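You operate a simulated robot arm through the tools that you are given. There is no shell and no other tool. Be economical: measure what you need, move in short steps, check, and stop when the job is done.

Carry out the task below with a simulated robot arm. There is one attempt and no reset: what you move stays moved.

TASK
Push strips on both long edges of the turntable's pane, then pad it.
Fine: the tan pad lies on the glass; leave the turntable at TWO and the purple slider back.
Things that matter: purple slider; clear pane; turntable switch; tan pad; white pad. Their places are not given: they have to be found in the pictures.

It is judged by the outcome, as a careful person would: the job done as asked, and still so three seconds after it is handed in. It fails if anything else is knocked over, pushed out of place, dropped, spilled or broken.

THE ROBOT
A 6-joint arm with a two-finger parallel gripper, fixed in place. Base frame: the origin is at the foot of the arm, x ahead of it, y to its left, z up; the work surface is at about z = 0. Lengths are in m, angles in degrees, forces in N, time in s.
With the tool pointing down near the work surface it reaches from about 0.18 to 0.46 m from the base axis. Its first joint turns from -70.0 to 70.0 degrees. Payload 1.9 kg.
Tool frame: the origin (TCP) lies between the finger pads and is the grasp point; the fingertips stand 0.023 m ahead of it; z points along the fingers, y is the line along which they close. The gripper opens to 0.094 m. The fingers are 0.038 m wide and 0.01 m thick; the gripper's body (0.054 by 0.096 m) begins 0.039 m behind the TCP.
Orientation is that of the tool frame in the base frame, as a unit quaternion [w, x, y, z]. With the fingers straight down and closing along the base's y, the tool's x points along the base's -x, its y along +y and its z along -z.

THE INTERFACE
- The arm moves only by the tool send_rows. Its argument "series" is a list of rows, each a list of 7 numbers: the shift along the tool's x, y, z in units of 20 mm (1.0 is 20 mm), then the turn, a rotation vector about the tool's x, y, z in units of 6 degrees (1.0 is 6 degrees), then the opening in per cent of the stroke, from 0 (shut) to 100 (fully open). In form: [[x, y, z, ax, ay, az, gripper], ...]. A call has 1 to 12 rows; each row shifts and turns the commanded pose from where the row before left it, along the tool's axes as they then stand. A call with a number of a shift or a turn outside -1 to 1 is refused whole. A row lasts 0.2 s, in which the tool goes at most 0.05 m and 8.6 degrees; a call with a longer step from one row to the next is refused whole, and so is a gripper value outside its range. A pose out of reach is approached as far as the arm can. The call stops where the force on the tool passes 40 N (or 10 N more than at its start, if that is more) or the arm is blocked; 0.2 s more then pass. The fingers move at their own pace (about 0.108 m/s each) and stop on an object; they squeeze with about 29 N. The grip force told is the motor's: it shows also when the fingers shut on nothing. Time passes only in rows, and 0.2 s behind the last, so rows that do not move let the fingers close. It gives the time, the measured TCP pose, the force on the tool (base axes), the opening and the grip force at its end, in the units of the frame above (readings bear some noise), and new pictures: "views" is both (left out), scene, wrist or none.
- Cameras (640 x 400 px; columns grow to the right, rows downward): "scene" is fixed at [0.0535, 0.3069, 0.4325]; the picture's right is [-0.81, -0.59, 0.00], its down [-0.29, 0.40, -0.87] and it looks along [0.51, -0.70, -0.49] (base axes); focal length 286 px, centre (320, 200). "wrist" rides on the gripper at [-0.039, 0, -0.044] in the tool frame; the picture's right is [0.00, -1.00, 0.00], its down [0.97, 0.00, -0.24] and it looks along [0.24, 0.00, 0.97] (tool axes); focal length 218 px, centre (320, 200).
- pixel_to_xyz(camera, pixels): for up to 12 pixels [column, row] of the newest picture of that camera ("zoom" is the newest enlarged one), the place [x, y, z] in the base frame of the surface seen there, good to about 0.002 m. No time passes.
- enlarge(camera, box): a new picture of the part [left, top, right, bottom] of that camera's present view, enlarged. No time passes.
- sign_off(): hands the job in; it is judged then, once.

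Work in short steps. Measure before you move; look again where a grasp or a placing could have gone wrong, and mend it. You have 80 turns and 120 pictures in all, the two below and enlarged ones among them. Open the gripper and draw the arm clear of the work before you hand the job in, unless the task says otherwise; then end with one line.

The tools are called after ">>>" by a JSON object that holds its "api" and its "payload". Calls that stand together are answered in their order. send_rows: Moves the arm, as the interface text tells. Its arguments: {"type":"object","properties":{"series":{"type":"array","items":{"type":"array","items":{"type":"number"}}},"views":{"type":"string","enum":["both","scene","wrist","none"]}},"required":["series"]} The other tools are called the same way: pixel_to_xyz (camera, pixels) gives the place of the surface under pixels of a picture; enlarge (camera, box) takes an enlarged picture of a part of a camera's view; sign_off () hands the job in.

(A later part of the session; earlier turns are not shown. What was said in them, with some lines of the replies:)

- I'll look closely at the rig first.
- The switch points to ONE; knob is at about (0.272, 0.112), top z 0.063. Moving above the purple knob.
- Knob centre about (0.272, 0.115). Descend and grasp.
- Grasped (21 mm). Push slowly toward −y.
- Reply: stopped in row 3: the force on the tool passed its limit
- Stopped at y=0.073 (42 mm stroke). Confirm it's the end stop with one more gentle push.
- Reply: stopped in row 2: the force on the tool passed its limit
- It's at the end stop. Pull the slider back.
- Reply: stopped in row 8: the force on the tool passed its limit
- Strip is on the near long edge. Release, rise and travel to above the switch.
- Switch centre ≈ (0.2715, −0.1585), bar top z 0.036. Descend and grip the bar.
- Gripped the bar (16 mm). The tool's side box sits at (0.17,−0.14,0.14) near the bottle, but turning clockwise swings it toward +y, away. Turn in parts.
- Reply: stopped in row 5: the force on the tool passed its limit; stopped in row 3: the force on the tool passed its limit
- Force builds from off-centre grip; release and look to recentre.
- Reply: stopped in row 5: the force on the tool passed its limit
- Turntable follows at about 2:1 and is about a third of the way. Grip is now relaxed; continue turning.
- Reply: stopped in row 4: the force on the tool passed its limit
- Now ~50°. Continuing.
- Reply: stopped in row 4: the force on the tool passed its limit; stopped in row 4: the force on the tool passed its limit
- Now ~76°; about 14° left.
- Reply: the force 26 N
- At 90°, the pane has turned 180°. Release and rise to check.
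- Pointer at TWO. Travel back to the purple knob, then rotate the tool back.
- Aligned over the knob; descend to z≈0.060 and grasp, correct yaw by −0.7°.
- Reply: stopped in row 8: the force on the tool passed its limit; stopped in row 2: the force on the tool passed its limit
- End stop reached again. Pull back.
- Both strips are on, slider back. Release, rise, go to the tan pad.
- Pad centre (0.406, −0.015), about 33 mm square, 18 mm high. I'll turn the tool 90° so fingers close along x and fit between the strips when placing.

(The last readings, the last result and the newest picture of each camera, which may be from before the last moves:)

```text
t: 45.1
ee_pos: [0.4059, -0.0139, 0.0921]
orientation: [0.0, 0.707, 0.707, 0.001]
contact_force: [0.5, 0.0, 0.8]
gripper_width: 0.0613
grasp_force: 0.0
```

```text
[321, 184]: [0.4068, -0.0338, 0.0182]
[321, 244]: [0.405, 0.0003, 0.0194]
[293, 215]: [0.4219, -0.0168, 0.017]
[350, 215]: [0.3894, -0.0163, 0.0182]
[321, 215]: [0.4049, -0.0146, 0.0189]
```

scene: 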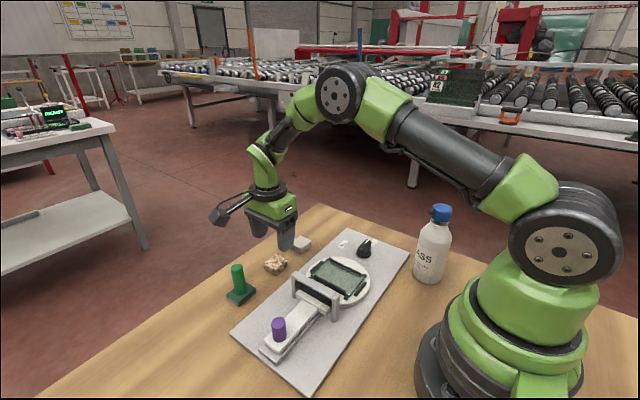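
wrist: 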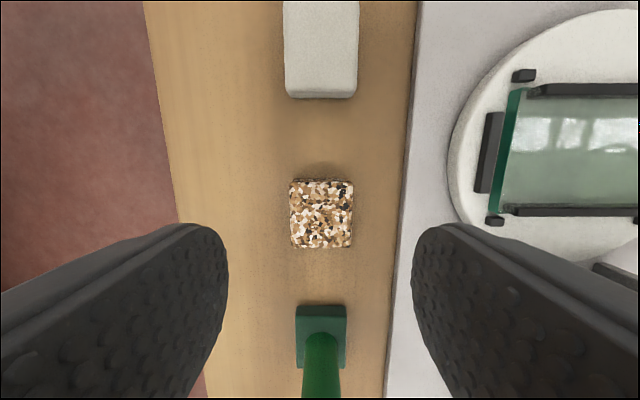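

The side box will clear the green stamp (top z 0.077 vs. ~0.10). Descend and grip.

>>> {"api": "send_rows", "payload": {"series": [[-0.14, 0, 1, 0, 0, 0, 65], [0, 0, 1, 0, 0, 0, 65], [0, 0, 0.7, 0, 0, 0, 65], [0, 0, 0.42, 0, 0, 0, 65], [0, 0, 0, 0, 0, 0, 65], [0, 0, 0, 0, 0, 0, 30], [0, 0, 0, 0, 0, 0, 15], [0, 0, 0, 0, 0, 0, 15]]}}

```text
t: 46.9
ee_pos: [0.4057, -0.0166, 0.028]
orientation: [0.001, 0.707, 0.708, 0.001]
contact_force: [0.2, 0.3, 0.2]
gripper_width: 0.0339
grasp_force: 28.4
```

scene: 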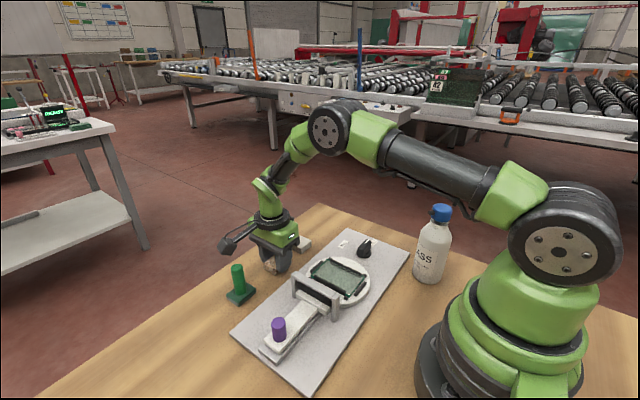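
wrist: 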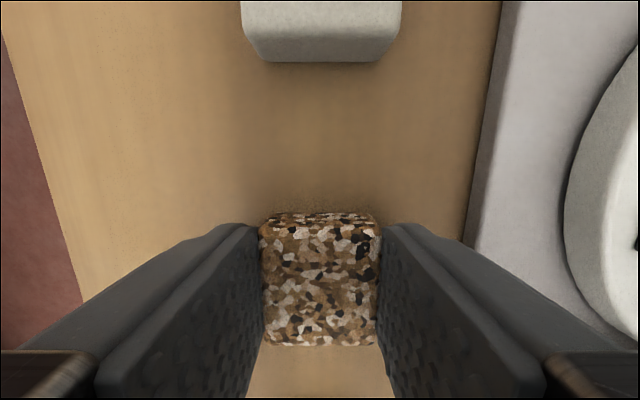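

Gripped. Lift and carry over the pane centre (0.271, −0.048).

>>> {"api": "send_rows", "payload": {"series": [[0, 0, -0.5, 0, 0, 0, 10], [0, 0, -1, 0, 0, 0, 10], [0, 0, -1, 0, 0, 0, 10], [0, 0, -1, 0, 0, 0, 10], [-0.22, -0.96, 0, 0, 0, 0, 10], [-0.22, -0.96, 0, 0, 0, 0, 10], [-0.22, -0.96, 0, 0, 0, 0, 10], [-0.22, -0.96, 0, 0, 0, 0, 10], [-0.22, -0.96, 0, 0, 0, 0, 10], [-0.22, -0.96, 0, 0, 0, 0, 10], [-0.22, -0.96, 0, 0, 0, 0, 10], [0, 0, 0, 0, 0, 0, 10]]}}

```text
t: 49.5
ee_pos: [0.2707, -0.0486, 0.0983]
orientation: [0.0, 0.707, 0.707, 0.001]
contact_force: [0.2, -0.3, 0.2]
gripper_width: 0.0339
grasp_force: 28.8
```

scene: 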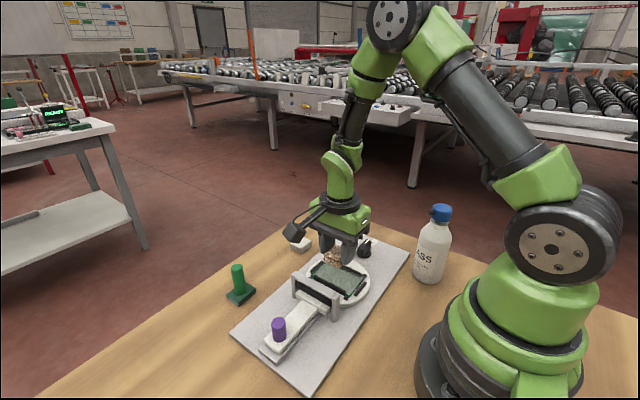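
wrist: 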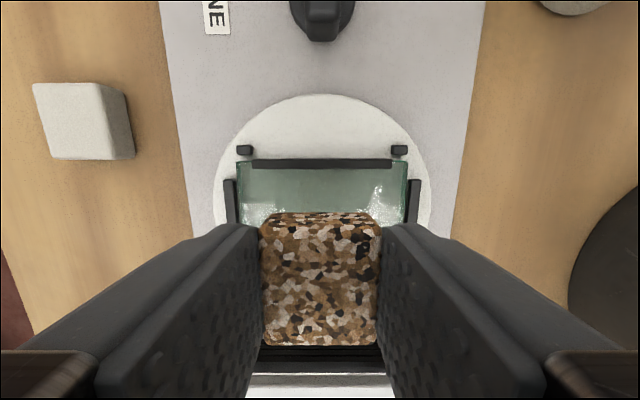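

>>> {"api": "pixel_to_xyz", "payload": {"camera": "wrist", "pixels": [[320, 185], [280, 190], [320, 164], [320, 120], [320, 348], [250, 225], [400, 205]]}}

>>> {"api": "send_rows", "payload": {"series": [[0, 0, 0.8, 0, 0, 0, 10], [0, 0, 0.8, 0, 0, 0, 10], [0, 0, 0.2, 0, 0, 0, 10], [0, 0, 0, 0, 0, 0, 10]]}}

```text
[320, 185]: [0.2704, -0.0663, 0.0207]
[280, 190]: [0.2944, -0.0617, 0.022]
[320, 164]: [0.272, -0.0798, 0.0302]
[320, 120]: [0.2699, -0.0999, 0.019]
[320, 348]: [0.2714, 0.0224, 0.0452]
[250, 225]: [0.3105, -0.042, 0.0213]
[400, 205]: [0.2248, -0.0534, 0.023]
```

```text
t: 50.5
ee_pos: [0.2708, -0.0474, 0.0628]
orientation: [0.0, 0.707, 0.707, 0.001]
contact_force: [0.0, 0.5, 1.2]
gripper_width: 0.034
grasp_force: 29.1
```

scene: 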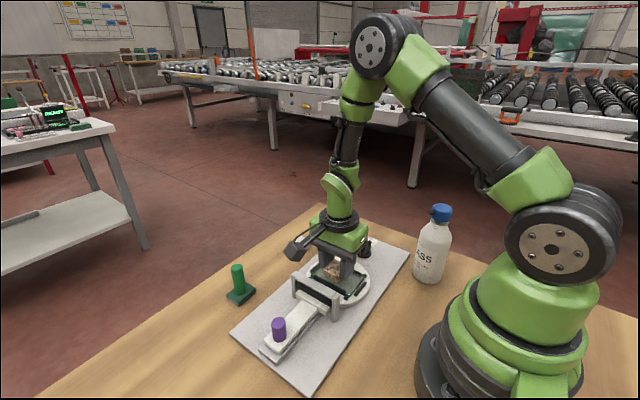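
wrist: 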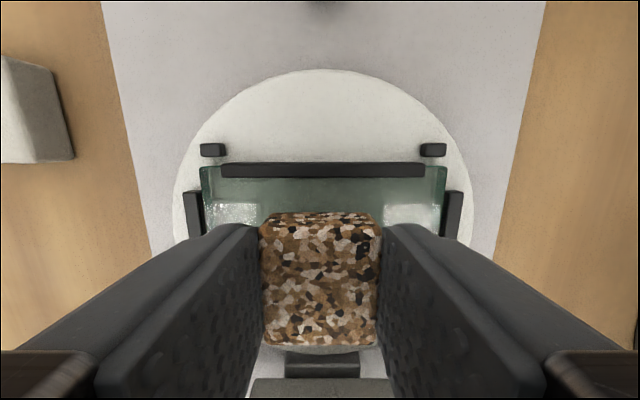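

Lower slowly in 1.5 mm steps.

>>> {"api": "send_rows", "payload": {"series": [[0, 0, 0.1, 0, 0, 0, 10], [0, 0, 0.1, 0, 0, 0, 10], [0, 0, 0.1, 0, 0, 0, 10], [0, 0, 0, 0, 0, 0, 10]], "views": "none"}}

>>> {"api": "enlarge", "payload": {"camera": "scene", "box": [280, 230, 400, 310]}}

```text
t: 51.5
ee_pos: [0.2706, -0.0478, 0.0568]
orientation: [0.0, 0.707, 0.707, 0.0]
contact_force: [-1.0, 0.1, 7.5]
gripper_width: 0.0336
grasp_force: 28.6
```

```text
5.00 times, centred on (340, 270) of scene
```

zoom: 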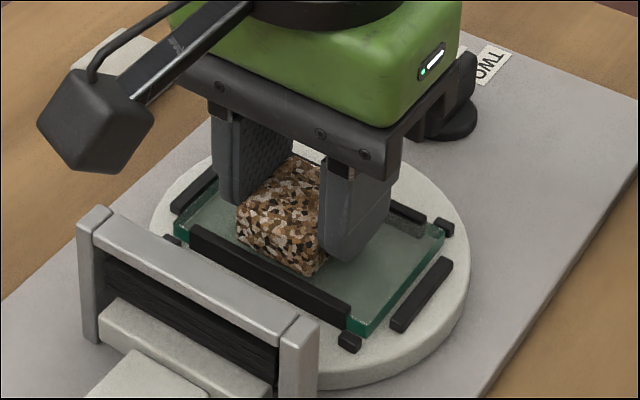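

>>> {"api": "send_rows", "payload": {"series": [[0, 0, 0.05, 0, 0, 0, 10], [0, 0, 0, 0, 0, 0, 10]], "views": "none"}}

```text
t: 52.1
ee_pos: [0.2713, -0.0479, 0.0558]
orientation: [0.001, 0.707, 0.707, 0.001]
contact_force: [-0.7, -0.1, 26.2]
gripper_width: 0.034
grasp_force: 28.7
```

Firm contact on the glass. Release and rise.

>>> {"api": "send_rows", "payload": {"series": [[0, 0, -0.05, 0, 0, 0, 10], [0, 0, 0, 0, 0, 0, 40], [0, 0, 0, 0, 0, 0, 55], [0, 0, 0, 0, 0, 0, 55], [0, 0, -0.5, 0, 0, 0, 55], [0, 0, -1, 0, 0, 0, 55], [0, 0, -1, 0, 0, 0, 55], [0, 0, -1, 0, 0, 0, 55], [0, 0, -1, 0, 0, 0, 55], [0, 0, -1, 0, 0, 0, 55], [0, 0, -1, 0, 0, 0, 55], [0, 0, 0, 0, 0, 0, 55]]}}

>>> {"api": "enlarge", "payload": {"camera": "scene", "box": [220, 220, 410, 350]}}

```text
t: 54.7
ee_pos: [0.2709, -0.0472, 0.1851]
orientation: [0.001, 0.707, 0.707, 0.001]
contact_force: [0.4, 0.1, 0.0]
gripper_width: 0.0517
grasp_force: 0.1
```

scene: 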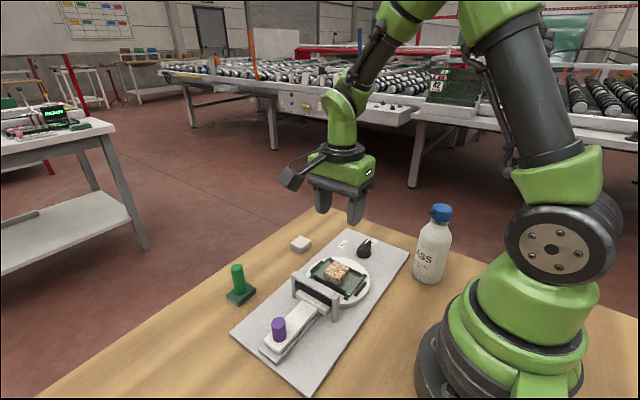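
wrist: 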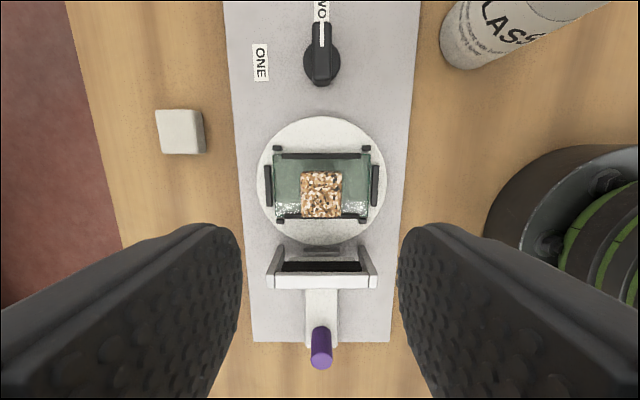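

```text
3.08 times, centred on (315, 285) of scene
```

zoom: 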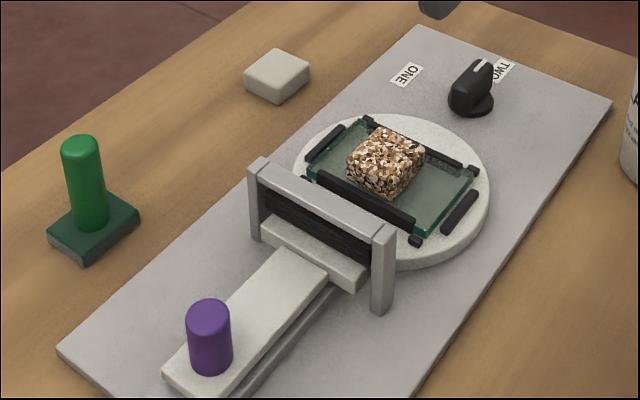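

>>> {"api": "enlarge", "payload": {"camera": "wrist", "box": [250, 110, 400, 260]}}

>>> {"api": "pixel_to_xyz", "payload": {"camera": "wrist", "pixels": [[322, 175], [322, 193], [322, 214], [304, 195], [340, 195], [322, 157], [295, 215]]}}

```text
2.67 times, centred on (325, 185) of wrist
```

zoom: 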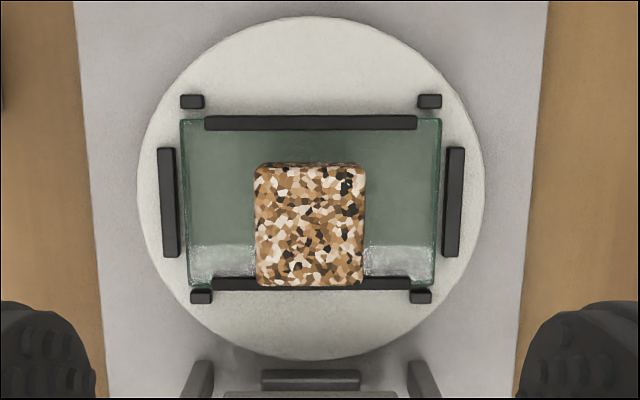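

```text
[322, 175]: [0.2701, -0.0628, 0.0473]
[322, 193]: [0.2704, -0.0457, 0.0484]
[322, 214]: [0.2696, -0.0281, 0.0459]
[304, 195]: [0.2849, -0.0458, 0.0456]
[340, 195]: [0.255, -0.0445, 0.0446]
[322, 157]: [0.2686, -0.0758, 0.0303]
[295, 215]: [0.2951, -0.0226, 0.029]
```

>>> {"api": "enlarge", "payload": {"camera": "scene", "box": [305, 250, 375, 300]}}

```text
8.00 times, centred on (340, 275) of scene
```

zoom: 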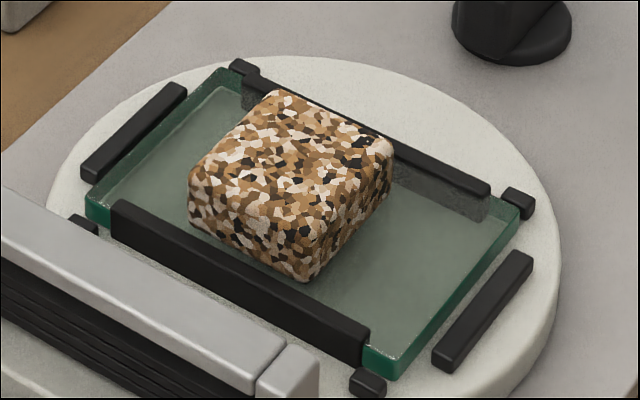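

The pad lies flat on the glass between both strips, the switch is at TWO and the slider is back. Raise a little more with the gripper open, then hand in.

>>> {"api": "send_rows", "payload": {"series": [[0, 0, -1, 0, 0, 0, 90], [0, 0, -1, 0, 0, 0, 90], [0, 0, -1, 0, 0, 0, 90], [0, 0, 0, 0, 0, 0, 90]], "views": "scene"}}

>>> {"api": "sign_off", "payload": {}}

```text
t: 55.7
ee_pos: [0.2707, -0.049, 0.2469]
orientation: [0.0, 0.707, 0.707, -0.001]
contact_force: [0.3, 0.1, -0.1]
gripper_width: 0.0844
grasp_force: 0.0
```

scene: 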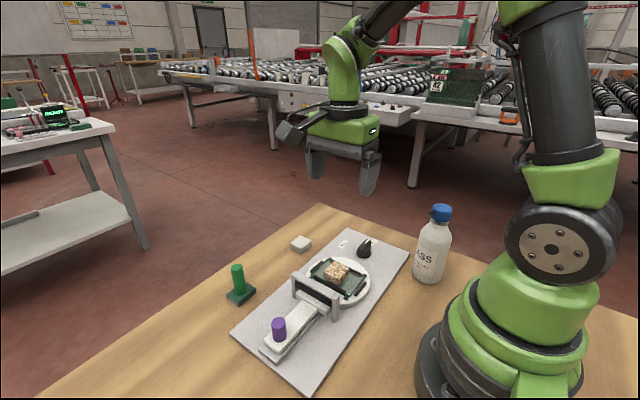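

```text
The job is handed in.
```

The job is handed in: strips are on both long edges of the pane, the tan pad lies flat on the glass, the turntable is at TWO, and the purple slider is back.
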